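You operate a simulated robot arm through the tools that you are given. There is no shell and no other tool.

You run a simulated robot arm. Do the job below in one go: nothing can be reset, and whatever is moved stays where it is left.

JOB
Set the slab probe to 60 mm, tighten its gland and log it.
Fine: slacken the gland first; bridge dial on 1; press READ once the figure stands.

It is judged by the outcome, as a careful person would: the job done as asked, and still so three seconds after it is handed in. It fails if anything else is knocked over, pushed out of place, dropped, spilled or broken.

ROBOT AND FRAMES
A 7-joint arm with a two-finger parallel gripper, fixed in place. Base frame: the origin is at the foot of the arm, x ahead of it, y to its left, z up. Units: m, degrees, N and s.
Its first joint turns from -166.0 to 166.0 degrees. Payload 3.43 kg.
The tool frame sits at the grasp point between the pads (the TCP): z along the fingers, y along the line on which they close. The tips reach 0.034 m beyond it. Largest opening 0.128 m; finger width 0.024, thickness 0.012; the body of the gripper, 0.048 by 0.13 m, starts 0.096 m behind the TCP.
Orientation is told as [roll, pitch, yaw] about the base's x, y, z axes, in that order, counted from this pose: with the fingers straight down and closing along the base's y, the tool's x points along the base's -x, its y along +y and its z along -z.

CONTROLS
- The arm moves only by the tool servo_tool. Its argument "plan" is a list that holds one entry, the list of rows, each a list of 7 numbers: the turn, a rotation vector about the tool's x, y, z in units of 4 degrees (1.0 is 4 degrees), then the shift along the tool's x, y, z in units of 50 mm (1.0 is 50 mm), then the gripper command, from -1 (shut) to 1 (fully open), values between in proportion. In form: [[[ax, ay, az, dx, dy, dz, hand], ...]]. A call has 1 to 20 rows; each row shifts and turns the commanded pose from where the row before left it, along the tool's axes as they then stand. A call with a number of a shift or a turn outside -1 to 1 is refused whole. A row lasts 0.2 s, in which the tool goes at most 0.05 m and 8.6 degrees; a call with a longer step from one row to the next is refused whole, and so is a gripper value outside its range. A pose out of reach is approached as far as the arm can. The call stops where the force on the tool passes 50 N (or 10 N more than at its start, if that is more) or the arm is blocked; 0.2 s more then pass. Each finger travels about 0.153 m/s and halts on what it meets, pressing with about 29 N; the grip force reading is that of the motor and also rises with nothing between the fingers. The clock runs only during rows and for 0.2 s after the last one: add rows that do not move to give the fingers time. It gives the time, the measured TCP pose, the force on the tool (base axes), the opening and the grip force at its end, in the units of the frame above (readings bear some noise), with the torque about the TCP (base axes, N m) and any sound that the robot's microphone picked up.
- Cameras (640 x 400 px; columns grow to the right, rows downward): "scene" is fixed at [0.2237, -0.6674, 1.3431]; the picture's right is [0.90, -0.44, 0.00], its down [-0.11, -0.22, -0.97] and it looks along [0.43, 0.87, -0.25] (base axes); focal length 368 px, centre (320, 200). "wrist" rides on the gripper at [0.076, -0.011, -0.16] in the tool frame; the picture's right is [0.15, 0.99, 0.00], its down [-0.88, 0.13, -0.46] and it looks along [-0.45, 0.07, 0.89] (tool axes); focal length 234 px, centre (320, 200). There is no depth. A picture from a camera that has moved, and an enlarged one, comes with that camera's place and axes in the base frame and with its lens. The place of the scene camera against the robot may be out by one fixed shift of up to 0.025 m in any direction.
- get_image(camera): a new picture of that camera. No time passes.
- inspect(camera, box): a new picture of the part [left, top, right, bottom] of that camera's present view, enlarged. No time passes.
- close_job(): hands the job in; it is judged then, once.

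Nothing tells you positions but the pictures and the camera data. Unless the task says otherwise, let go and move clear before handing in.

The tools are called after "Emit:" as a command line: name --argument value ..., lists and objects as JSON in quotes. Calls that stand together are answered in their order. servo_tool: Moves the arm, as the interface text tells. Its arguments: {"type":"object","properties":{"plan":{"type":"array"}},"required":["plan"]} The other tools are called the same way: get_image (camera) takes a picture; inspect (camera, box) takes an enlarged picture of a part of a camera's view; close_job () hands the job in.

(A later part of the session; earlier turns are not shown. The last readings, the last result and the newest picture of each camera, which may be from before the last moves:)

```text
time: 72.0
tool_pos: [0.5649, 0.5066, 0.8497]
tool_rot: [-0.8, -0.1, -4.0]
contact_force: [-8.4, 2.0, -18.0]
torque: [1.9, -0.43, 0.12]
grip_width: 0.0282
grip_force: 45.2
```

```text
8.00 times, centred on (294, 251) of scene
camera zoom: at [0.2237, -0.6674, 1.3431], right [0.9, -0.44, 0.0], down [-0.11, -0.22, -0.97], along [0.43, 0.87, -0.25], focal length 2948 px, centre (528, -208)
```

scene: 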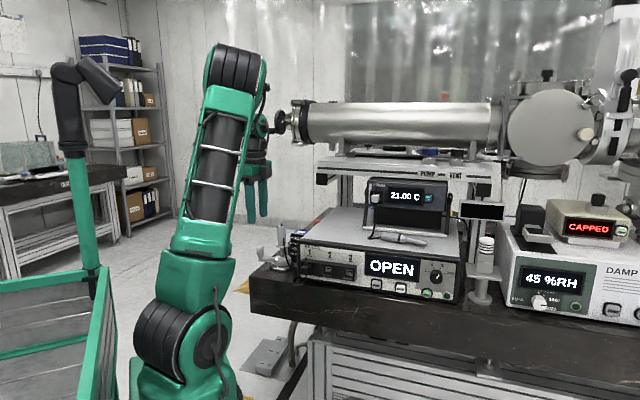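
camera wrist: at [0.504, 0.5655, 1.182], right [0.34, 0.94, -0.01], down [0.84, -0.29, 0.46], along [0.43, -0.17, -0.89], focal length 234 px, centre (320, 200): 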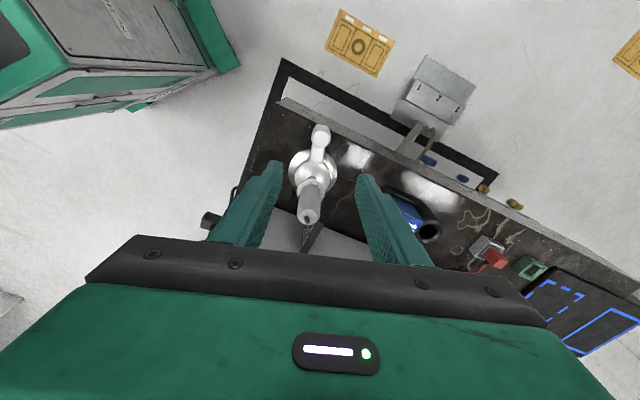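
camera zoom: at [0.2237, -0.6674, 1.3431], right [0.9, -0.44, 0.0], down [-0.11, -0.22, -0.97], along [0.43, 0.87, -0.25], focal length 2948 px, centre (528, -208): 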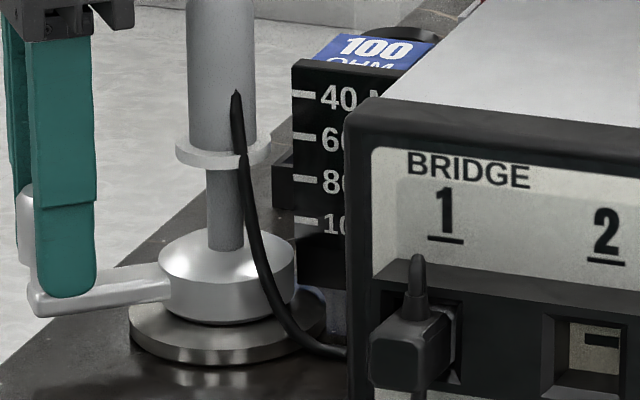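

The lever is turning easily and the probe hasn't moved. Continuing.

Emit:
servo_tool --plan '[[[0, 0, -1, 0, -0.109, 0, -1], [0, 0, -1, 0, -0.109, 0, -1], [0, 0, -1, 0, -0.109, 0, -1], [0, 0, -1, 0, -0.109, 0, -1], [0, 0, -1, 0, -0.109, 0, -1], [0, 0, -1, 0, -0.109, 0, -1], [0, 0, 0, 0, 0, 0, -1]]]'

Emit:
inspect --camera "wrist" --box '[220, 120, 420, 245]'

Emit:
inspect --camera "scene" --box '[262, 226, 326, 276]'

```text
time: 73.6
tool_pos: [0.5686, 0.4728, 0.8489]
tool_rot: [-0.8, 0.3, 20.0]
contact_force: [-1.2, 5.3, -12.7]
torque: [1.65, 1.07, 0.33]
grip_width: 0.0279
grip_force: 44.8
```

```text
3.20 times, centred on (320, 182) of wrist
camera zoom: at [0.5011, 0.4391, 1.0104], right [-0.47, 0.88, -0.01], down [0.78, 0.43, 0.45], along [0.4, 0.2, -0.89], focal length 749 px, centre (320, 256)
```

zoom: 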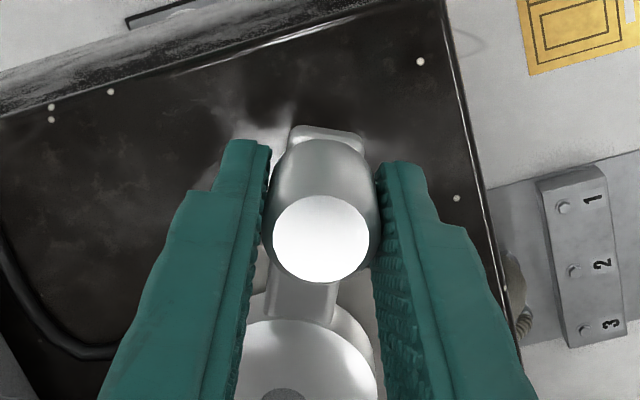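

```text
8.00 times, centred on (294, 251) of scene
camera zoom: at [0.2237, -0.6674, 1.3431], right [0.9, -0.44, 0.0], down [-0.11, -0.22, -0.97], along [0.43, 0.87, -0.25], focal length 2948 px, centre (528, -208)
```

zoom: 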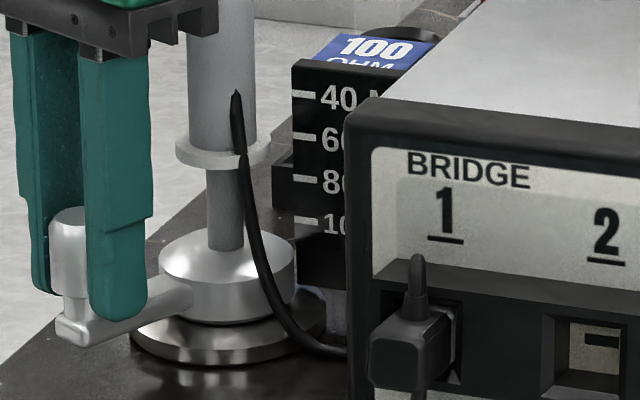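

About 25° remain to the original tight position. I'll go four more steps, then advance slowly to the stop.

Emit:
servo_tool --plan '[[[0, 0, -1, 0, -0.109, 0, -1], [0, 0, -1, 0, -0.109, 0, -1], [0, 0, -1, 0, -0.109, 0, -1], [0, 0, -1, 0, -0.109, 0, -1], [0, 0, 0, 0, 0, 0, -1]]]'

Emit:
servo_tool --plan '[[[0, 0, -1, 0, -0.109, 0, -1], [0, 0, 0, 0, 0, 0, -1]]]'

Emit:
inspect --camera "wrist" --box '[220, 120, 420, 245]'

Emit:
inspect --camera "scene" --box '[262, 226, 326, 276]'

```text
time: 74.8
tool_pos: [0.5787, 0.4549, 0.8496]
tool_rot: [-0.7, 0.5, 35.9]
contact_force: [7.0, 0.7, -21.2]
torque: [1.9, 0.54, -0.16]
grip_width: 0.0279
grip_force: 45.4
```

```text
time: 75.4
tool_pos: [0.5816, 0.4497, 0.8502]
tool_rot: [-0.6, 0.4, 40.1]
contact_force: [7.7, 9.6, -21.3]
torque: [1.11, 1.36, 0.24]
grip_width: 0.0282
grip_force: 45.4
```

```text
3.20 times, centred on (320, 182) of wrist
camera zoom: at [0.5304, 0.395, 1.0111], right [-0.75, 0.66, -0.01], down [0.59, 0.67, 0.45], along [0.3, 0.33, -0.89], focal length 749 px, centre (320, 256)
```

zoom: 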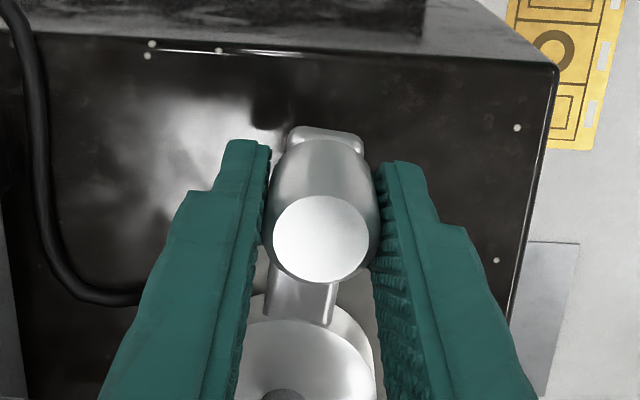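

```text
8.00 times, centred on (294, 251) of scene
camera zoom: at [0.2237, -0.6674, 1.3431], right [0.9, -0.44, 0.0], down [-0.11, -0.22, -0.97], along [0.43, 0.87, -0.25], focal length 2948 px, centre (528, -208)
```

zoom: 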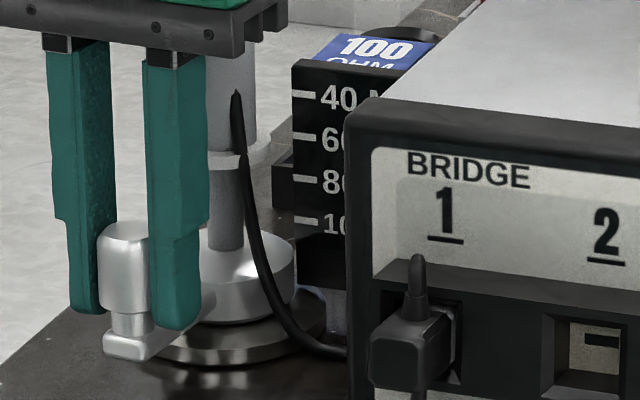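

It's about 5° short of the original position and still light. I'll take single steps into the tight stop.

Emit:
servo_tool --plan '[[[0, 0, -1, 0, -0.109, 0.02, -1], [0, 0, 0, 0, 0, 0, -1]]]'

Emit:
servo_tool --plan '[[[0, 0, -0.5, 0, -0.055, 0, -1], [0, 0, 0, 0, 0, 0, -1]]]'

Emit:
inspect --camera "scene" --box '[262, 226, 326, 276]'

```text
time: 76.0
tool_pos: [0.5845, 0.4469, 0.8481]
tool_rot: [-0.6, 0.3, 44.0]
contact_force: [9.5, 13.7, -12.1]
torque: [1.12, 1.48, 0.15]
grip_width: 0.028
grip_force: 44.8
```

```text
time: 76.6
tool_pos: [0.5866, 0.4448, 0.8485]
tool_rot: [-0.6, 0.3, 46.0]
contact_force: [2.6, 18.6, -8.9]
torque: [2.23, 0.67, -0.15]
grip_width: 0.0279
grip_force: 45.3
```

```text
8.00 times, centred on (294, 251) of scene
camera zoom: at [0.2237, -0.6674, 1.3431], right [0.9, -0.44, 0.0], down [-0.11, -0.22, -0.97], along [0.43, 0.87, -0.25], focal length 2948 px, centre (528, -208)
```

zoom: 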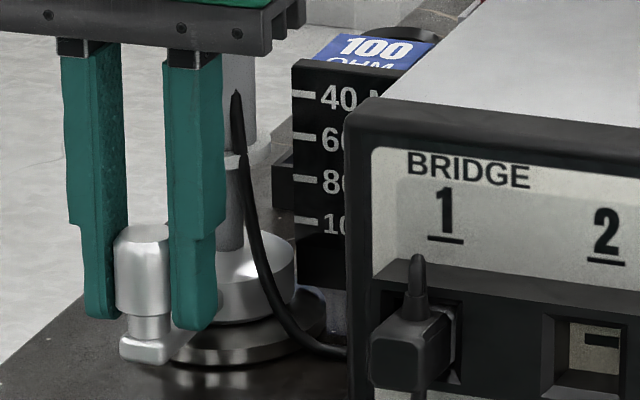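

Resistance is rising as it nears the original position. A little further to seat it firmly.

Emit:
servo_tool --plan '[[[0, 0, -0.5, 0, -0.055, 0, -1], [0, 0, 0, 0, 0, 0, -1]]]'

Emit:
servo_tool --plan '[[[0, 0, -0.5, -0.02, -0.055, 0, -1], [0, 0, 0, 0, 0, 0, -1]]]'

Emit:
inspect --camera "scene" --box '[262, 226, 326, 276]'

```text
time: 77.2
tool_pos: [0.585, 0.4455, 0.8494]
tool_rot: [-0.4, 0.6, 48.3]
contact_force: [-14.0, 32.0, -6.6]
torque: [1.98, 1.1, 0.0]
grip_width: 0.028
grip_force: 45.1
```

```text
time: 77.8
tool_pos: [0.5882, 0.4436, 0.8496]
tool_rot: [-0.2, 0.6, 50.5]
contact_force: [-30.3, 39.6, 2.1]
torque: [1.01, 1.06, -0.1]
grip_width: 0.0277
grip_force: 45.0
```

```text
8.00 times, centred on (294, 251) of scene
camera zoom: at [0.2237, -0.6674, 1.3431], right [0.9, -0.44, 0.0], down [-0.11, -0.22, -0.97], along [0.43, 0.87, -0.25], focal length 2948 px, centre (528, -208)
```

zoom: 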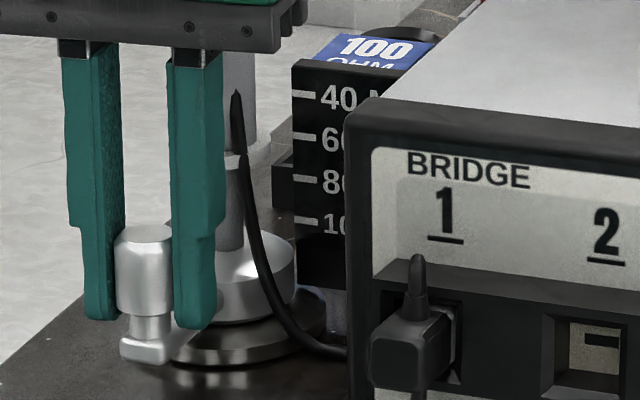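

The lever is at its hard stop with about 50 N tangential, so the gland is tight again. I'll open while still loaded so I don't drag it back, then rise straight up.

Emit:
servo_tool --plan '[[[0, 0, 0, 0, 0, 0, 0], [0, 0, 0, 0, 0, 0, 0], [0, 0, 0, 0, 0, -0.6, 0], [0, 0, 0, 0, 0, -0.8, 0], [0, 0, 0, 0, 0, -0.8, 0], [0, 0, 0, 0, 0, -0.8, 0], [0, 0, 0, 0, 0, 0, 0]]]'

Emit:
inspect --camera "scene" --box '[262, 226, 326, 276]'

Emit:
inspect --camera "scene" --box '[276, 238, 308, 258]'

Emit:
get_image --camera "wrist"

```text
time: 79.4
tool_pos: [0.5893, 0.4444, 0.9989]
tool_rot: [-0.6, 0.6, 50.0]
contact_force: [1.3, 0.2, 0.0]
torque: [-0.06, -0.02, 0.02]
grip_width: 0.0638
grip_force: 0.1
```

```text
8.00 times, centred on (294, 251) of scene
camera zoom: at [0.2237, -0.6674, 1.3431], right [0.9, -0.44, 0.0], down [-0.11, -0.22, -0.97], along [0.43, 0.87, -0.25], focal length 2948 px, centre (528, -208)
```

zoom: 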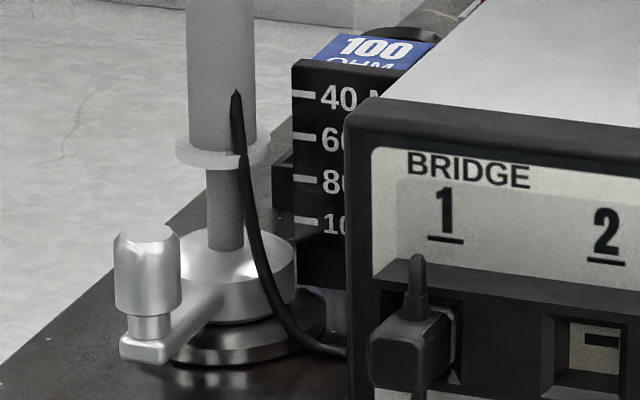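

```text
16.00 times, centred on (292, 248) of scene
camera zoom: at [0.2237, -0.6674, 1.3431], right [0.9, -0.44, 0.0], down [-0.11, -0.22, -0.97], along [0.43, 0.87, -0.25], focal length 5896 px, centre (768, -568)
```

zoom: 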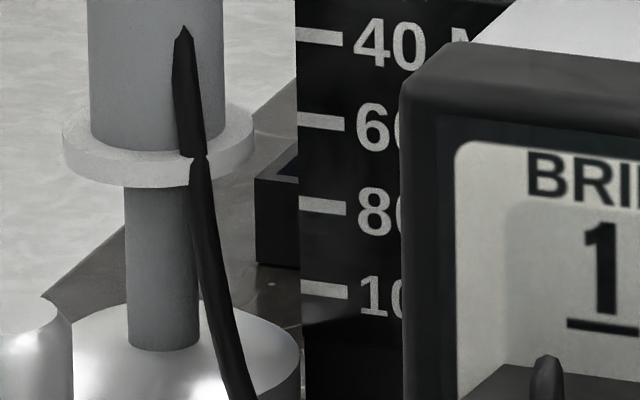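

```text
taken
camera wrist: at [0.5495, 0.3813, 1.1603], right [-0.85, 0.53, -0.01], down [0.47, 0.76, 0.45], along [0.24, 0.38, -0.9], focal length 234 px, centre (320, 200)
```

wrist: 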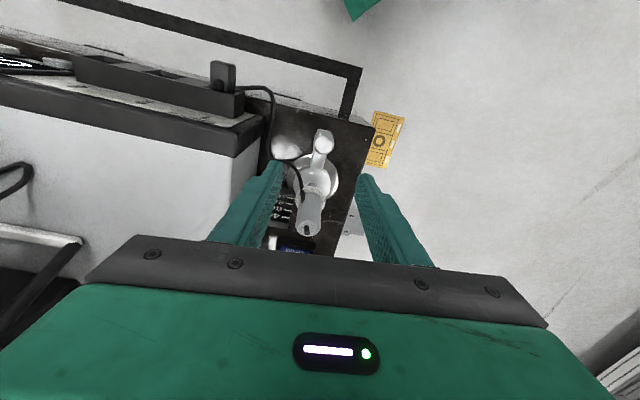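

The lever is back exactly at its original tight position and the probe hasn't shifted. I'll now retreat and tilt for another level look at the setting.

Emit:
servo_tool --plan '[[[0, 0, 0.6, 0, 0, -0.3, 0], [0, 0, 0.65, 0, 0, -0.3, 0], [0, 0, 0, 0.63, 0.163, 0, 0], [0, 0, 0, 0.63, 0.163, 0, 0], [0, -1, 0, 0, 0, 0, 1], [0, -1, 0, 0, 0, 0, 1], [0, -1, 0, 0, 0, 0, 1], [0, -1, 0, 0, 0, 0, 1], [0, -1, 0, 0, 0, 0, 1], [0, -1, 0, 0, 0, 0, 1], [0, -1, 0, 0, 0, 0, 1], [0, -1, 0, 0, 0, 0, 1], [0, -1, 0, 0, 0, 0, 1], [0, -1, 0, 0, 0, 0, 1], [0, -1, 0, 0, 0, 0, 1], [0, -1, 0, 0, 0, 0, 1], [0, -1, 0, 0, 0, 0, 1], [0, -1, 0, 0, 0, 0, 1], [0, -1, 0, 0, 0, 0, 1], [0, -0.85, 0, 0, 0, 0, 1]]]'

Emit:
servo_tool --plan '[[[0, 0, 0, 0.695, 0, 0.354, 1], [0, 0, 0, 0.695, 0, 0.354, 1], [0, 0, 0, 0.695, 0, 0.354, 1], [0, 0, 0, 0.695, 0, 0.354, 1], [0, 0, 0, 0, 0, 0, 1], [0, 0, 0, 0, 0, 0, 1]]]'

Emit:
inspect --camera "wrist" --box '[264, 150, 328, 210]'

Emit:
get_image --camera "wrist"

```text
time: 83.6
tool_pos: [0.536, 0.4091, 1.0299]
tool_rot: [-1.4, -63.0, 46.1]
contact_force: [-0.2, 0.3, 0.1]
torque: [0.01, -0.01, -0.02]
grip_width: 0.1281
grip_force: 0.0
```

```text
time: 85.0
tool_pos: [0.537, 0.4078, 0.8719]
tool_rot: [-1.2, -62.9, 46.0]
contact_force: [-0.2, -0.3, 0.9]
torque: [-0.02, -0.02, 0.02]
grip_width: 0.1282
grip_force: 0.1
```

```text
6.67 times, centred on (296, 180) of wrist
camera zoom: at [0.4202, 0.2753, 0.8787], right [-0.74, 0.65, -0.14], down [-0.1, 0.1, 0.99], along [0.66, 0.75, 0.0], focal length 1561 px, centre (480, 333)
```

zoom: 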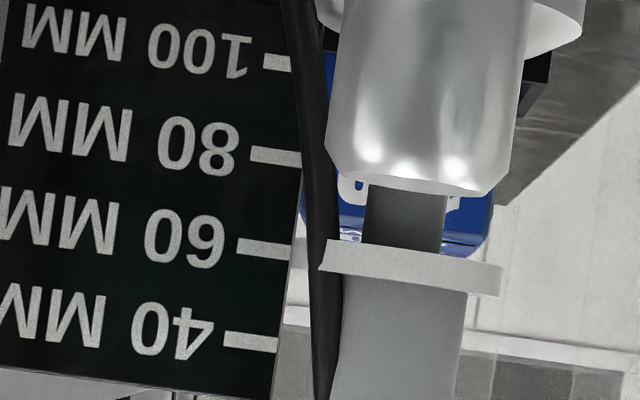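

```text
taken
camera wrist: at [0.4202, 0.2753, 0.8787], right [-0.74, 0.65, -0.14], down [-0.1, 0.1, 0.99], along [0.66, 0.75, 0.0], focal length 234 px, centre (320, 200)
```

wrist: 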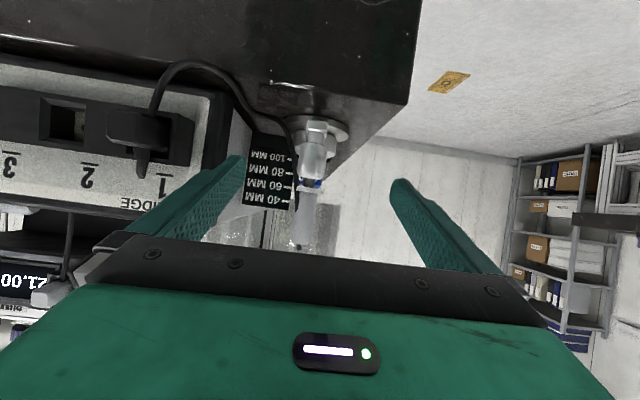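

The level view shows the flange centred on the 60 line, reading about 59.2–60 with the gland tight, and I'll leave it there. Next is the bridge dial: I'll slide the tool sideways along the front of the bench, clear of it, to face the dial.

Emit:
servo_tool --plan '[[[0, 0, 0, 0, -0.9, 0, 1], [0, 0, 0, 0, -0.9, 0, 1], [0, 0, 0, 0, -0.9, 0, 1], [0, 0, 0, 0, -0.9, 0, 1], [0, 0, 0, 0, -0.9, 0, 1], [0, 0, 0, 0, 0, 0, 1]]]'

Emit:
get_image --camera "scene"

Emit:
get_image --camera "wrist"

```text
time: 86.4
tool_pos: [0.5453, 0.4, 0.8723]
tool_rot: [-1.3, -63.0, 46.0]
contact_force: [-0.1, 0.0, 0.0]
torque: [0.02, -0.02, 0.01]
grip_width: 0.1279
grip_force: 0.1
out of reach, approached as far as the arm can: row 1, 2, 3, 4, 5
```

```text
taken
```

scene: 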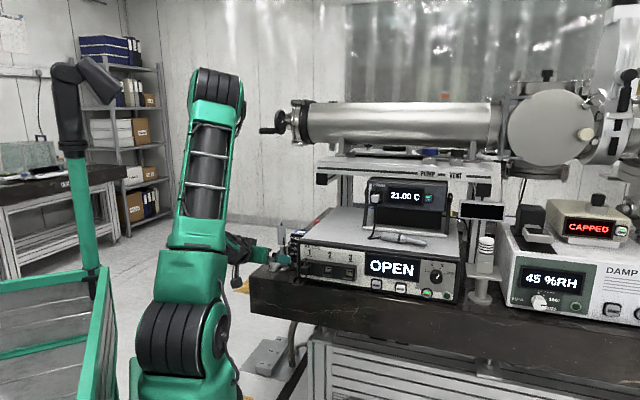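

```text
taken
camera wrist: at [0.4285, 0.2673, 0.8793], right [-0.74, 0.65, -0.14], down [-0.1, 0.1, 0.99], along [0.66, 0.75, 0.0], focal length 234 px, centre (320, 200)
```

wrist: 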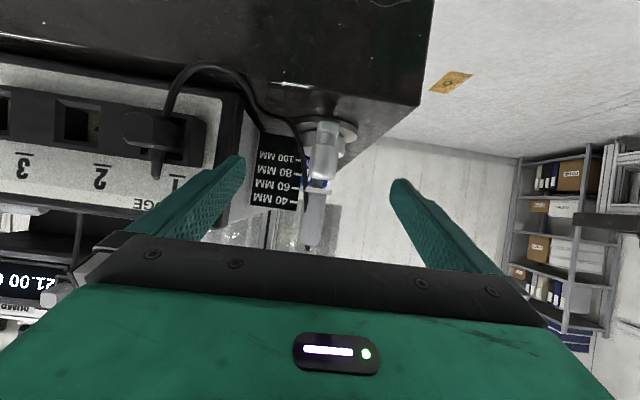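

That sideways move is out of reach in this folded posture. I'll go back up, straighten the tool, travel along at height, and tilt again nearer the dial, where the arm is more extended.

Emit:
servo_tool --plan '[[[0, 0, 0, -0.695, 0, -0.354, 1], [0, 0, 0, -0.695, 0, -0.354, 1], [0, 0, 0, -0.695, 0, -0.354, 1], [0, 0, 0, -0.695, 0, -0.354, 1], [0, 1, 0, 0, 0, 0, -0.2], [0, 1, 0, 0, 0, 0, -0.2], [0, 1, 0, 0, 0, 0, -0.2], [0, 1, 0, 0, 0, 0, -0.2], [0, 1, 0, 0, 0, 0, -0.2], [0, 1, 0, 0, 0, 0, -0.2], [0, 1, 0, 0, 0, 0, -0.2], [0, 1, 0, 0, 0, 0, -0.2], [0, 1, 0, 0, 0, 0, -0.2], [0, 1, 0, 0, 0, 0, -0.2], [0, 1, 0, 0, 0, 0, -0.2], [0, 1, 0, 0, 0, 0, -0.2], [0, 1, 0, 0, 0, 0, -0.2], [0, 1, 0, 0, 0, 0, -0.2], [0, 1, 0, 0, 0, 0, -0.2], [0, 0.75, 0, 0, 0, 0, -0.2]]]'

Emit:
servo_tool --plan '[[[0, 0, 0, 0.15, -0.8, 0, -0.2], [0, 0, 0, 0.15, -0.8, 0, -0.2], [0, 0, 0, 0.15, -0.8, 0, -0.2], [0, 0, 0, 0.15, -0.8, 0, -0.2], [0, 0, 0, 0.15, -0.8, 0, -0.2], [0, 0, 0, 0.15, -0.8, 0, -0.2], [0, 0, 0, 0.15, -0.8, 0, -0.2], [0, 0, 0, 0.15, -0.8, 0, -0.2], [0, 0, 0, 0.15, -0.8, 0, -0.2], [0, 0, 0, 0, -0.8, 0, -0.2], [0, 0, 0, 0, -0.8, 0, -0.2], [0, 0, 0, 0, 0, 0, -0.2]]]'

Emit:
get_image --camera "scene"

Emit:
get_image --camera "wrist"

```text
time: 90.6
tool_pos: [0.5429, 0.4012, 1.0284]
tool_rot: [-0.6, 0.1, 44.8]
contact_force: [-0.1, -0.6, 0.0]
torque: [-0.01, 0.02, -0.01]
grip_width: 0.0511
grip_force: 0.2
```

```text
time: 93.2
tool_pos: [0.8055, 0.0441, 1.0337]
tool_rot: [-0.6, 0.1, 45.0]
contact_force: [0.2, -0.4, 1.2]
torque: [0.01, -0.02, 0.0]
grip_width: 0.0512
grip_force: 0.1
```

```text
taken
```

scene: 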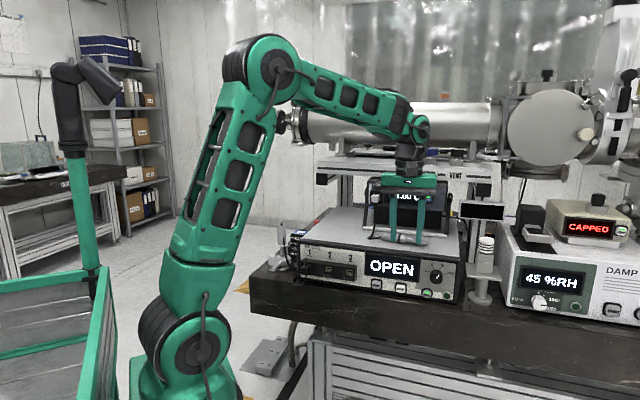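

```text
taken
camera wrist: at [0.7601, -0.017, 1.1947], right [-0.8, 0.6, -0.01], down [0.53, 0.72, 0.45], along [0.28, 0.36, -0.89], focal length 234 px, centre (320, 200)
```

wrist: 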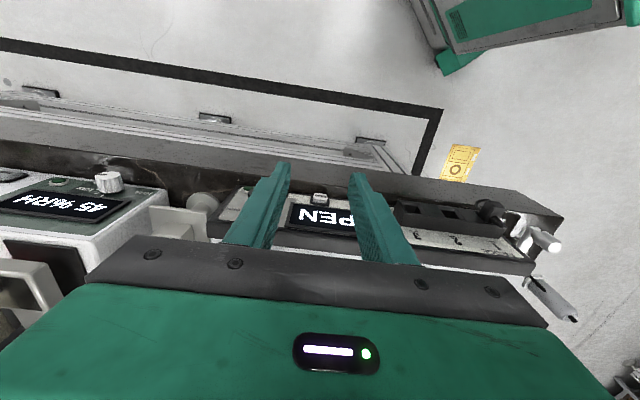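

The tool is now in front of the bridge panel. I'll tilt it toward the panel and check reach and view.

Emit:
servo_tool --plan '[[[0, -1, 0, 0, 0, 0, 0.3], [0, -1, 0, 0, 0, 0, 0.3], [0, -1, 0, 0, 0, 0, 0.3], [0, -1, 0, 0, 0, 0, 0.3], [0, -1, 0, 0, 0, 0, 0.3], [0, -1, 0, 0, 0, 0, 0.3], [0, -1, 0, 0, 0, 0, 0.3], [0, -1, 0, 0, 0, 0, 0.3], [0, -1, 0, 0, 0, 0, 0.3], [0, -1, 0, 0, 0, 0, 0.3], [0, -1, 0, 0, 0, 0, 0.3], [0, -1, 0, 0, 0, 0, 0.3], [0, -1, 0, 0, 0, 0, 0.3], [0, -1, 0, 0, 0, 0, 0.3], [0, -1, 0, 0, 0, 0, 0.3], [0, -0.75, 0, 0, 0, 0, 0.3], [0, 0, 0, 0, 0, 0, 0.3]]]'

Emit:
get_image --camera "scene"

Emit:
get_image --camera "wrist"

```text
time: 96.8
tool_pos: [0.8072, 0.0426, 1.0343]
tool_rot: [-1.3, -63.0, 46.1]
contact_force: [0.3, 0.1, -0.4]
torque: [0.01, -0.01, -0.02]
grip_width: 0.083
grip_force: 0.0
```

```text
taken
```

scene: 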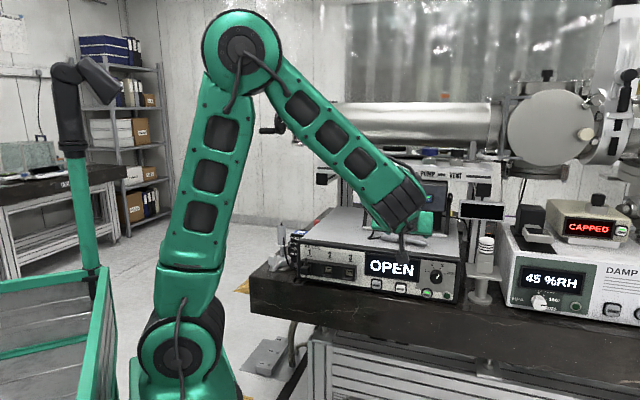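

```text
taken
camera wrist: at [0.6893, -0.0901, 1.0399], right [-0.74, 0.65, -0.14], down [-0.1, 0.1, 0.99], along [0.66, 0.75, 0.0], focal length 234 px, centre (320, 200)
```

wrist: 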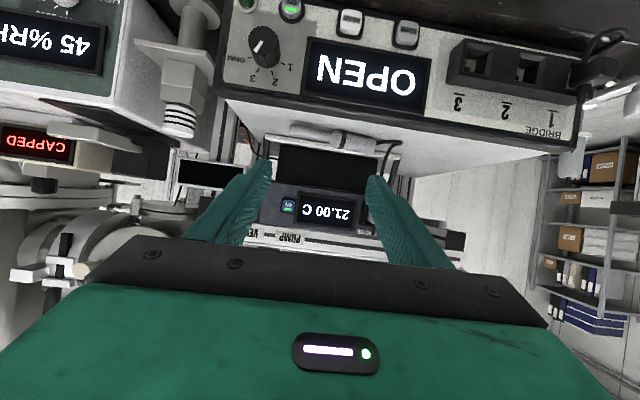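

I have a clear, upside-down view of the panel, with the dial, READ, ZERO and ON. I'll lower the tool and line up with the dial, which I estimate at about (0.986, 0.082, 0.84).

Emit:
servo_tool --plan '[[[0, 0, 0, 0.695, -0.49, 0.354, 0.3], [0, 0, 0, 0.695, -0.49, 0.354, 0.3], [0, 0, 0, 0.695, -0.49, 0.354, 0.3], [0, 0, 0, 0.695, -0.49, 0.354, 0.3], [0, 0, 0, 0, 0, 0, 0.3]]]'

Emit:
get_image --camera "wrist"

Emit:
inspect --camera "wrist" --box '[240, 80, 440, 220]'

Emit:
get_image --camera "scene"

```text
time: 98.0
tool_pos: [0.8764, -0.0273, 0.8775]
tool_rot: [-1.4, -62.9, 46.0]
contact_force: [-0.1, 0.0, 0.6]
torque: [-0.01, 0.03, 0.02]
grip_width: 0.0829
grip_force: 0.2
```

```text
taken
camera wrist: at [0.7589, -0.1605, 0.8839], right [-0.74, 0.65, -0.14], down [-0.1, 0.1, 0.99], along [0.66, 0.75, 0.0], focal length 234 px, centre (320, 200)
```

wrist: 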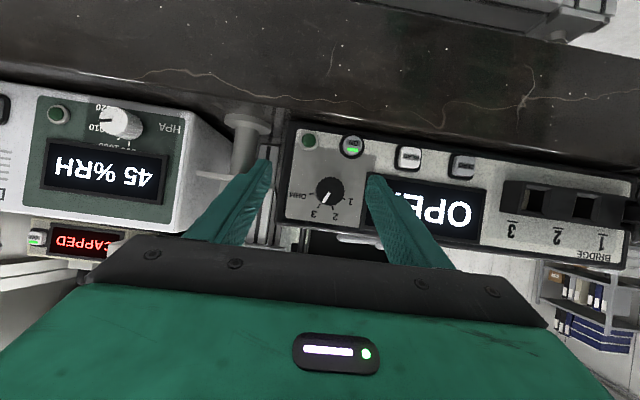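

```text
2.86 times, centred on (340, 150) of wrist
camera zoom: at [0.7589, -0.1605, 0.8839], right [-0.74, 0.65, -0.14], down [-0.1, 0.1, 0.99], along [0.66, 0.75, 0.0], focal length 669 px, centre (263, 343)
```

zoom: 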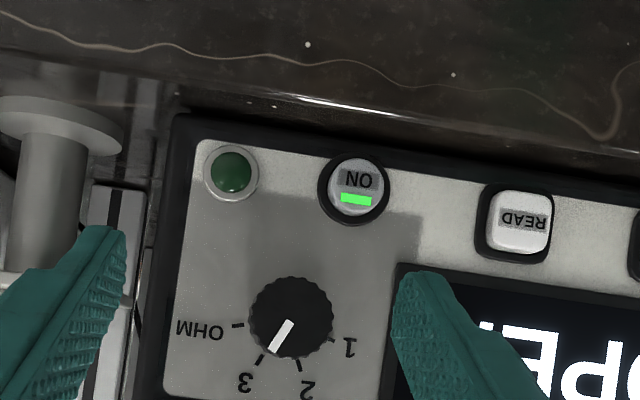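

```text
taken
```

scene: 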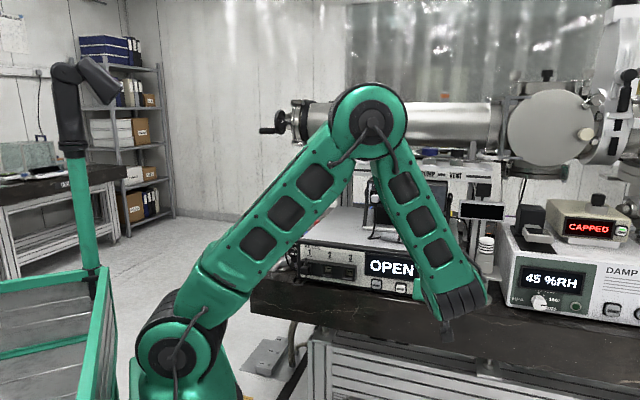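

The two wrist views put the dial face at about (0.932, 0.051, 0.873), pointing at 3, and READ at about (0.874, 0.129, 0.816). The panel plane is about 0.715 m out along the 45° direction. I'll bring the tool square to the panel and refine.

Emit:
servo_tool --plan '[[[0, -1, 0, 0, 0, 0, 0.0], [0, -1, 0, 0, 0, 0, 0.0], [0, -1, 0, 0, 0, 0, 0.0], [0, -1, 0, 0, 0, 0, 0.0], [0, -1, 0, 0, 0, 0, -0.1], [0, -1, 0, 0, 0, 0, -0.1], [0, -0.75, 0, 0, 0, 0, -0.1], [0, 0, 0, 0, 0, 0, -0.1]]]'

Emit:
get_image --camera "wrist"

Emit:
inspect --camera "wrist" --box '[240, 90, 400, 200]'

Emit:
get_image --camera "scene"

```text
time: 99.8
tool_pos: [0.8772, -0.0279, 0.8789]
tool_rot: [-87.0, -89.4, 131.9]
contact_force: [0.0, -0.1, -0.4]
torque: [0.03, 0.01, 0.01]
grip_width: 0.0573
grip_force: 0.1
```

```text
taken
camera wrist: at [0.7725, -0.1493, 0.8043], right [-0.7, 0.7, -0.16], down [-0.42, -0.22, 0.88], along [0.58, 0.68, 0.45], focal length 234 px, centre (320, 200)
```

wrist: 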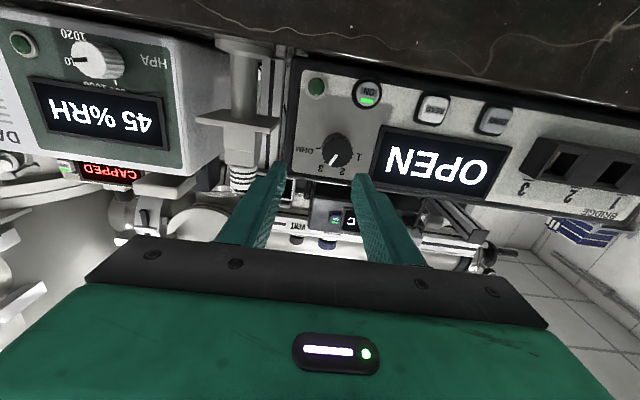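

```text
3.64 times, centred on (320, 145) of wrist
camera zoom: at [0.7725, -0.1493, 0.8043], right [-0.7, 0.7, -0.16], down [-0.42, -0.22, 0.88], along [0.58, 0.68, 0.45], focal length 852 px, centre (320, 400)
```

zoom: 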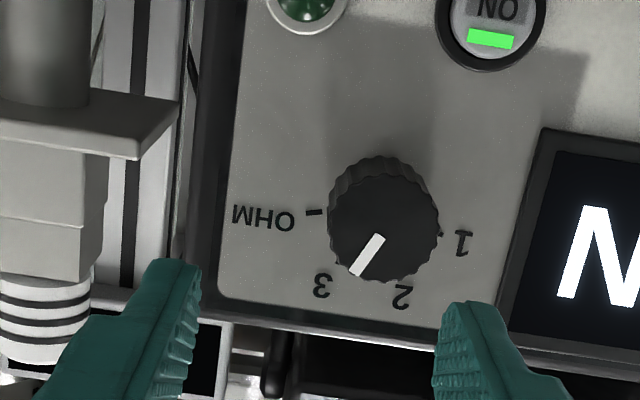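

```text
taken
```

scene: 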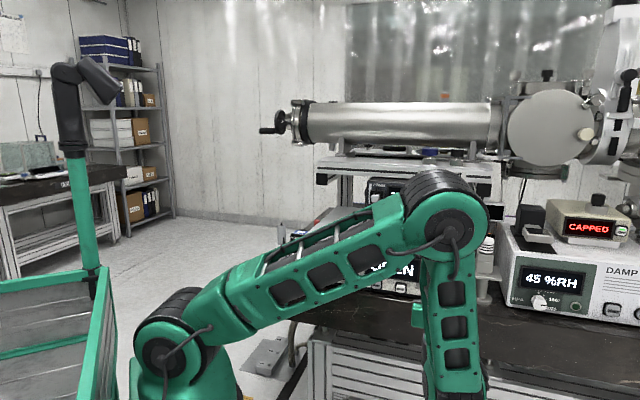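

The tool is square to the panel (heading 45°, level). The dial centre is about 20 mm to the left and 7 mm lower than the tool axis, so I'll shift and advance to just short of it.

Emit:
servo_tool --plan '[[[0, 0, 0, 0.15, 0.41, 0, -0.2], [0, 0, 0, 0, 0, 0.45, -0.2], [0, 0, 0, 0, 0, 0.45, -0.2], [0, 0, 0, 0, 0, 0, -0.2]]]'

Emit:
get_image --camera "wrist"

Emit:
inspect --camera "wrist" --box '[240, 100, 400, 210]'

```text
time: 100.8
tool_pos: [0.8937, 0.0184, 0.8715]
tool_rot: [-84.0, -89.4, 128.8]
contact_force: [0.2, 0.2, -0.9]
torque: [-0.01, 0.02, 0.02]
grip_width: 0.0513
grip_force: 0.0
```

```text
taken
camera wrist: at [0.7905, -0.1021, 0.7964], right [-0.7, 0.7, -0.16], down [-0.42, -0.22, 0.88], along [0.58, 0.68, 0.45], focal length 234 px, centre (320, 200)
```

wrist: 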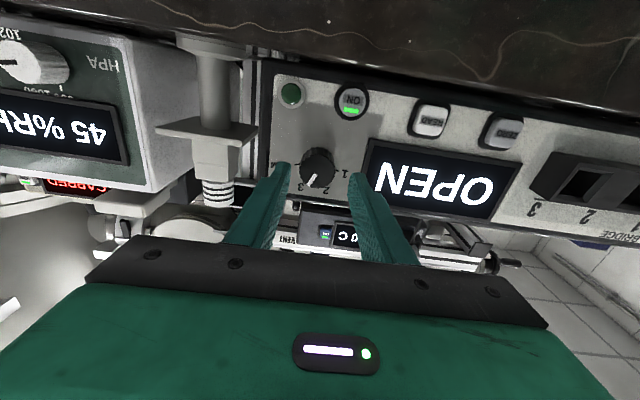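

```text
3.64 times, centred on (320, 155) of wrist
camera zoom: at [0.7905, -0.1021, 0.7964], right [-0.7, 0.7, -0.16], down [-0.42, -0.22, 0.88], along [0.58, 0.68, 0.45], focal length 852 px, centre (320, 364)
```

zoom: 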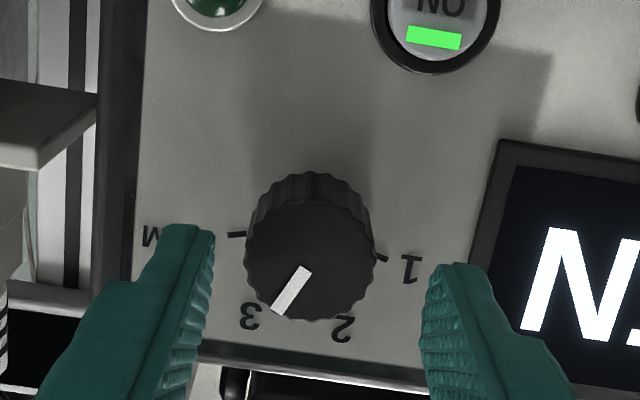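

The dial is nearly centred and sticks out about 22 mm, with the panel at roughly 0.72. I'll make a 2 mm correction, advance so the tips overlap the knob without touching the panel, and check.

Emit:
servo_tool --plan '[[[0, 0, 0, -0.045, -0.025, 0, -0.2], [0, 0, 0, 0, 0, 0.3, -0.2], [0, 0, 0, 0, 0, 0.33, -0.2], [0, 0, 0, 0, 0, 0, -0.2]]]'

Emit:
get_image --camera "wrist"

Emit:
inspect --camera "wrist" --box '[240, 110, 400, 220]'

```text
time: 101.8
tool_pos: [0.9175, 0.0412, 0.8729]
tool_rot: [-82.6, -89.4, 127.5]
contact_force: [0.4, 0.2, 0.1]
torque: [0.0, 0.03, -0.01]
grip_width: 0.0514
grip_force: 0.0
```

```text
taken
camera wrist: at [0.8134, -0.0817, 0.7979], right [-0.7, 0.7, -0.16], down [-0.42, -0.22, 0.88], along [0.58, 0.68, 0.45], focal length 234 px, centre (320, 200)
```

wrist: 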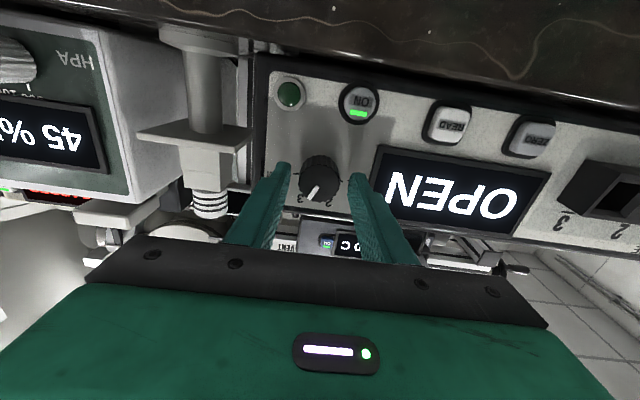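

```text
3.64 times, centred on (320, 165) of wrist
camera zoom: at [0.8134, -0.0817, 0.7979], right [-0.7, 0.7, -0.16], down [-0.42, -0.22, 0.88], along [0.58, 0.68, 0.45], focal length 852 px, centre (320, 327)
```

zoom: 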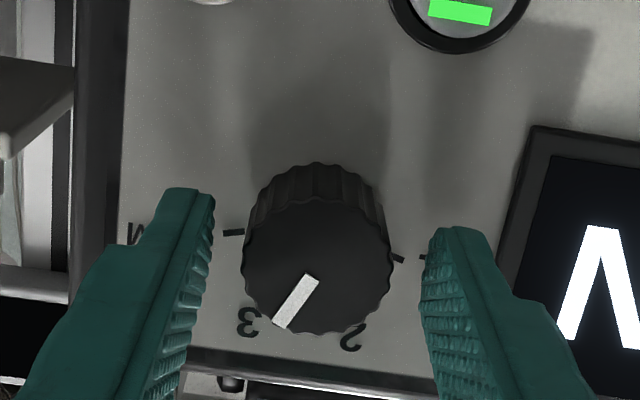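

The alignment is right, with the tips about 13 mm past the knob's face. I'll close on the knob.

Emit:
servo_tool --plan '[[[0, 0, 0, 0, 0, 0, -1], [0, 0, 0, 0, 0, 0, -1], [0, 0, 0, 0, 0, 0, -1]]]'

Emit:
inspect --camera "wrist" --box '[240, 110, 400, 220]'

```text
time: 102.6
tool_pos: [0.9198, 0.0388, 0.872]
tool_rot: [-84.6, -89.4, 129.3]
contact_force: [14.9, -2.8, 2.4]
torque: [-0.25, 0.22, 0.07]
grip_width: 0.033
grip_force: 45.0
```

```text
3.64 times, centred on (320, 165) of wrist
camera zoom: at [0.814, -0.0822, 0.7979], right [-0.7, 0.7, -0.16], down [-0.42, -0.22, 0.88], along [0.58, 0.68, 0.45], focal length 852 px, centre (320, 327)
```

zoom: 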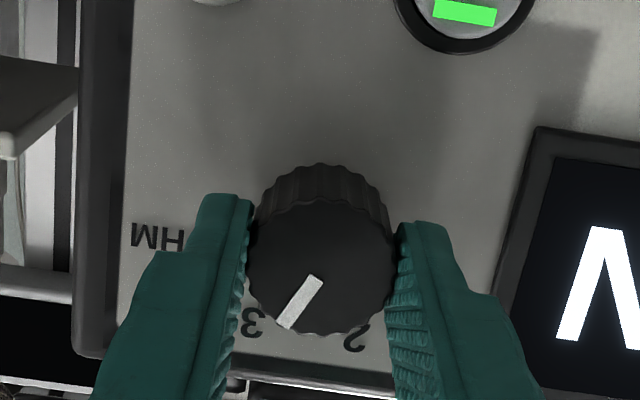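

The knob is gripped, at 33 mm. I'll turn it counter-clockwise a few degrees first to confirm the direction and that it follows.

Emit:
servo_tool --plan '[[[0, 0, -1, 0, 0, 0, -1], [0, 0, -1, 0, 0, 0, -1], [0, 0, -1, 0, 0, 0, -1], [0, 0, -1, 0, 0, 0, -1], [0, 0, 0, 0, 0, 0, -1]]]'

Emit:
inspect --camera "wrist" --box '[240, 110, 400, 220]'

```text
time: 103.8
tool_pos: [0.9191, 0.039, 0.8731]
tool_rot: [-89.7, -73.4, 134.6]
contact_force: [14.4, -5.5, 1.0]
torque: [0.44, -0.48, 0.2]
grip_width: 0.033
grip_force: 45.2
```

```text
3.64 times, centred on (320, 165) of wrist
camera zoom: at [0.828, -0.0964, 0.8042], right [-0.64, 0.64, -0.42], down [-0.59, -0.05, 0.81], along [0.5, 0.77, 0.41], focal length 852 px, centre (320, 327)
```

zoom: 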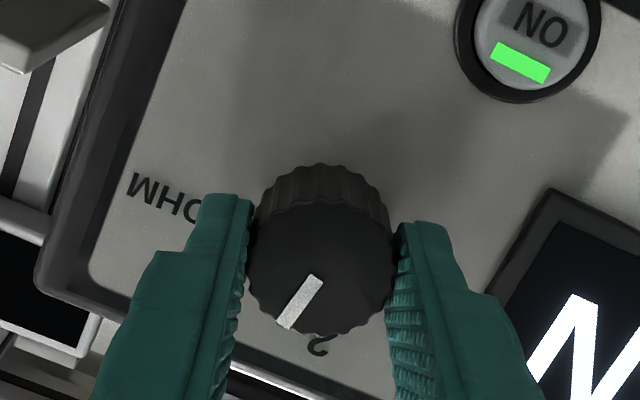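

The knob follows, with the pointer moving from 3 toward 2. I'll continue toward 1 and check partway.

Emit:
servo_tool --plan '[[[0, 0, -1, 0, 0, 0, -1], [0, 0, -1, 0, 0, 0, -1], [0, 0, -1, 0, 0, 0, -1], [0, 0, -1, 0, 0, 0, -1], [0, 0, -1, 0, 0, 0, -1], [0, 0, -1, 0, 0, 0, -1], [0, 0, -1, 0, 0, 0, -1], [0, 0, -1, 0, 0, 0, -1], [0, 0, 0, 0, 0, 0, -1]]]'

Emit:
inspect --camera "wrist" --box '[240, 110, 400, 220]'

Emit:
get_image --camera "wrist"

```text
time: 105.8
tool_pos: [0.9161, 0.04, 0.8719]
tool_rot: [-89.8, -41.4, 134.8]
contact_force: [3.8, 1.2, -11.9]
torque: [-0.52, 0.5, -1.02]
grip_width: 0.0331
grip_force: 44.9
```

```text
3.64 times, centred on (320, 165) of wrist
camera zoom: at [0.85, -0.1184, 0.8316], right [-0.39, 0.38, -0.84], down [-0.85, 0.21, 0.49], along [0.36, 0.9, 0.24], focal length 852 px, centre (320, 327)
```

zoom: 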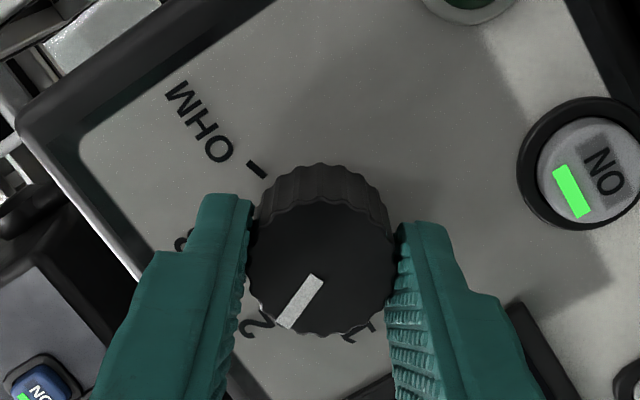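

```text
taken
camera wrist: at [0.85, -0.1184, 0.8316], right [-0.39, 0.38, -0.84], down [-0.85, 0.21, 0.49], along [0.36, 0.9, 0.24], focal length 234 px, centre (320, 200)
```

wrist: 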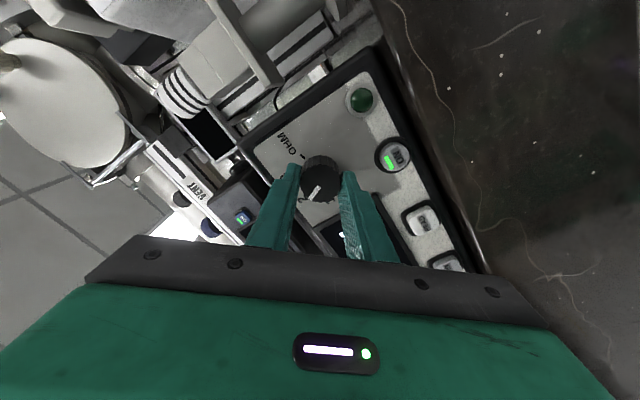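

The pointer is now at 2 after about 48°. I'll turn the same amount again for 1, stopping a bit short to check.

Emit:
servo_tool --plan '[[[0, 0, -1, 0, 0, 0, -1], [0, 0, -1, 0, 0, 0, -1], [0, 0, -1, 0, 0, 0, -1], [0, 0, -1, 0, 0, 0, -1], [0, 0, -1, 0, 0, 0, -1], [0, 0, -1, 0, 0, 0, -1], [0, 0, -1, 0, 0, 0, -1], [0, 0, -1, 0, 0, 0, -1], [0, 0, -1, 0, 0, 0, -1], [0, 0, -1, 0, 0, 0, -1], [0, 0, 0, 0, 0, 0, -1]]]'

Emit:
inspect --camera "wrist" --box '[240, 110, 400, 220]'

Emit:
get_image --camera "scene"

```text
time: 108.2
tool_pos: [0.9169, 0.0417, 0.8695]
tool_rot: [-89.7, -1.3, 134.9]
contact_force: [-25.8, 3.3, -34.1]
torque: [-0.02, 0.13, 0.18]
grip_width: 0.0334
grip_force: 44.7
```

```text
3.64 times, centred on (320, 165) of wrist
camera zoom: at [0.8582, -0.1262, 0.8818], right [0.08, -0.09, -0.99], down [-0.95, 0.3, -0.11], along [0.31, 0.95, -0.06], focal length 852 px, centre (320, 327)
```

zoom: 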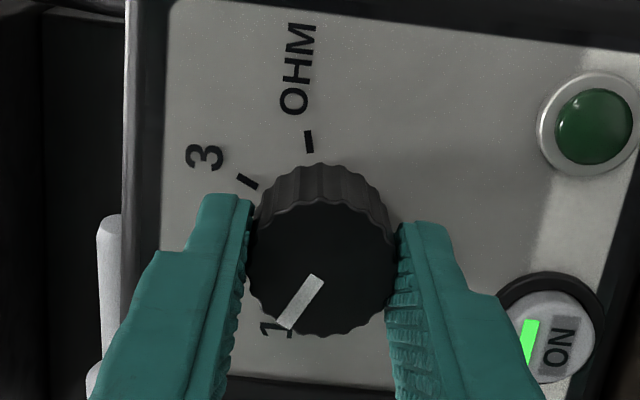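

```text
taken
```

scene: 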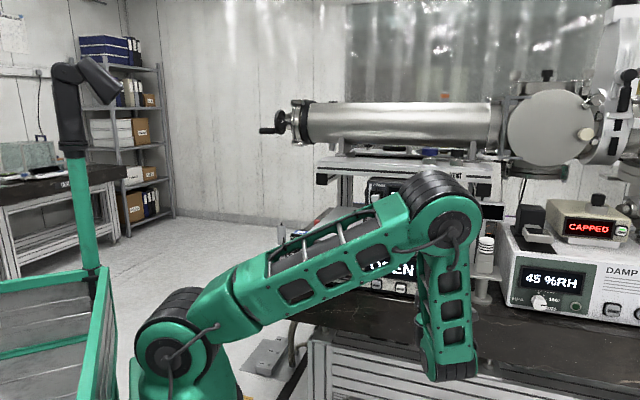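

The pointer is almost at 1, and a side load has built up because the tool axis is slightly off the knob's. I'll relieve it with a small shift, then finish the last few degrees.

Emit:
servo_tool --plan '[[[0, 0, 0, -0.02, 0.04, -0.02, -1], [0, 0, -1, 0, 0, 0, -1], [0, 0, 0, 0, 0, 0, -1]]]'

Emit:
inspect --camera "wrist" --box '[240, 110, 400, 220]'

Emit:
inspect --camera "scene" --box '[350, 240, 460, 310]'

```text
time: 109.0
tool_pos: [0.9175, 0.0409, 0.8696]
tool_rot: [-89.5, 2.4, 135.3]
contact_force: [-32.1, 3.5, -29.6]
torque: [0.01, 0.0, 0.64]
grip_width: 0.0332
grip_force: 45.0
out of reach, approached as far as the arm can: row 2
```

```text
3.64 times, centred on (320, 165) of wrist
camera zoom: at [0.8596, -0.126, 0.8873], right [0.13, -0.14, -0.98], down [-0.94, 0.29, -0.16], along [0.31, 0.95, -0.09], focal length 852 px, centre (320, 327)
```

zoom: 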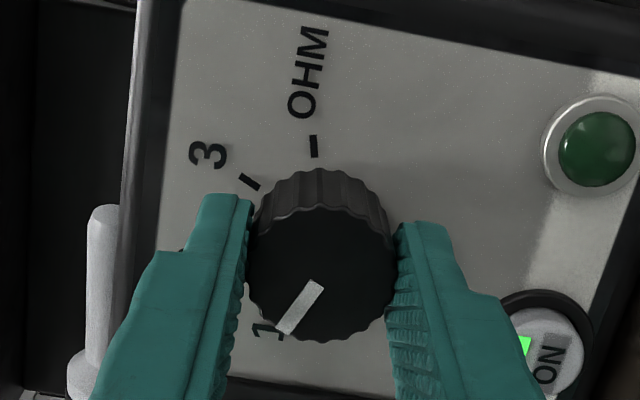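

```text
5.71 times, centred on (405, 275) of scene
camera zoom: at [0.2237, -0.6674, 1.3431], right [0.9, -0.44, 0.0], down [-0.11, -0.22, -0.97], along [0.43, 0.87, -0.25], focal length 2106 px, centre (-166, -229)
```

zoom: 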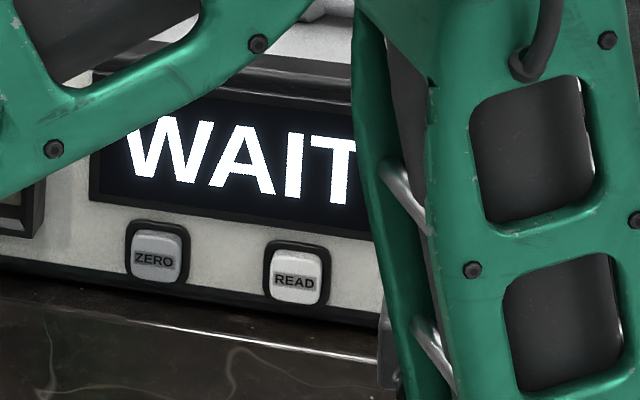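

The display changed to WAIT, so channel 1 is selected, and the wrist has reached its turning limit. I'll ease the side load, then release and back off to see where the pointer sits.

Emit:
servo_tool --plan '[[[0, 0, 0, -0.04, 0.04, -0.04, -1], [0, 0, 0, 0, 0, 0, -1]]]'

Emit:
servo_tool --plan '[[[0, 0, 0, 0, 0, 0, -0.2], [0, 0, 0, 0, 0, 0, -0.2], [0, 0, 0, 0, 0, -0.4, -0.2], [0, 0, 0, 0, 0, -0.8, -0.2], [0, 0, 0, 0, 0, -0.8, -0.2], [0, 0, 0, 0, 0, 0, -0.2]]]'

Emit:
get_image --camera "wrist"

Emit:
inspect --camera "wrist" --box '[240, 90, 400, 200]'

Emit:
inspect --camera "scene" --box '[350, 240, 460, 310]'

```text
time: 109.6
tool_pos: [0.9196, 0.0405, 0.8701]
tool_rot: [-89.5, 2.3, 135.2]
contact_force: [-32.1, 4.4, -32.5]
torque: [-0.01, 0.04, 0.55]
grip_width: 0.0332
grip_force: 45.1
out of reach, approached as far as the arm can: row 1
```

```text
time: 111.0
tool_pos: [0.8915, -0.0387, 0.8973]
tool_rot: [-89.6, 2.4, 134.9]
contact_force: [0.0, -0.1, 0.0]
torque: [-0.01, -0.02, 0.01]
grip_width: 0.0513
grip_force: 0.2
out of reach, approached as far as the arm can: row 3, 4, 5
```

```text
taken
camera wrist: at [0.8315, -0.2053, 0.9142], right [0.13, -0.14, -0.98], down [-0.94, 0.3, -0.16], along [0.31, 0.95, -0.09], focal length 234 px, centre (320, 200)
```

wrist: 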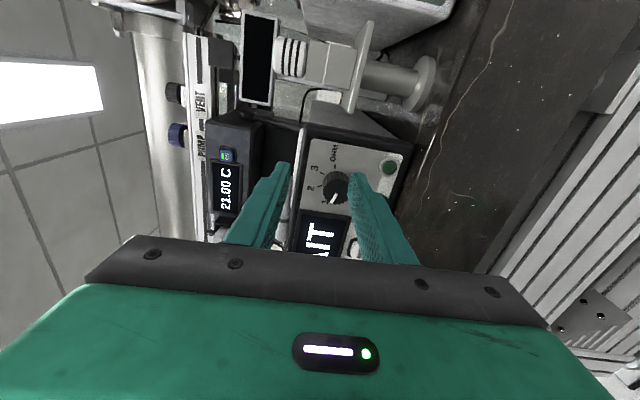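

```text
3.64 times, centred on (320, 145) of wrist
camera zoom: at [0.8315, -0.2053, 0.9142], right [0.13, -0.14, -0.98], down [-0.94, 0.3, -0.16], along [0.31, 0.95, -0.09], focal length 852 px, centre (320, 400)
```

zoom: 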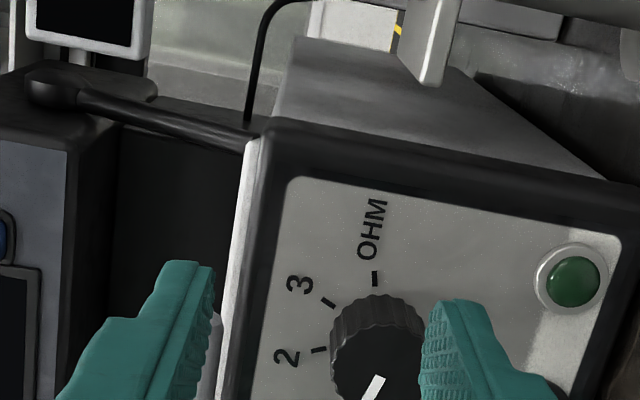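

```text
5.71 times, centred on (405, 275) of scene
camera zoom: at [0.2237, -0.6674, 1.3431], right [0.9, -0.44, 0.0], down [-0.11, -0.22, -0.97], along [0.43, 0.87, -0.25], focal length 2106 px, centre (-166, -229)
```

zoom: 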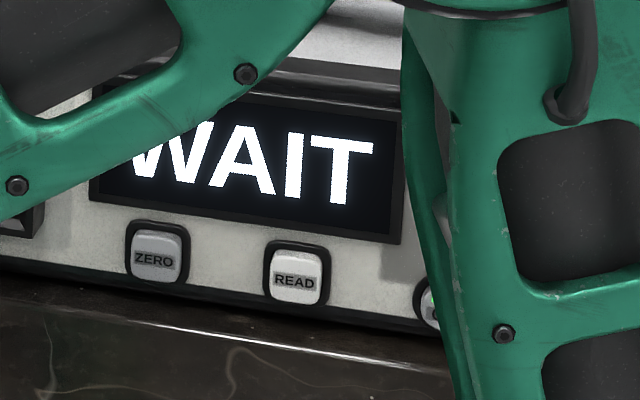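

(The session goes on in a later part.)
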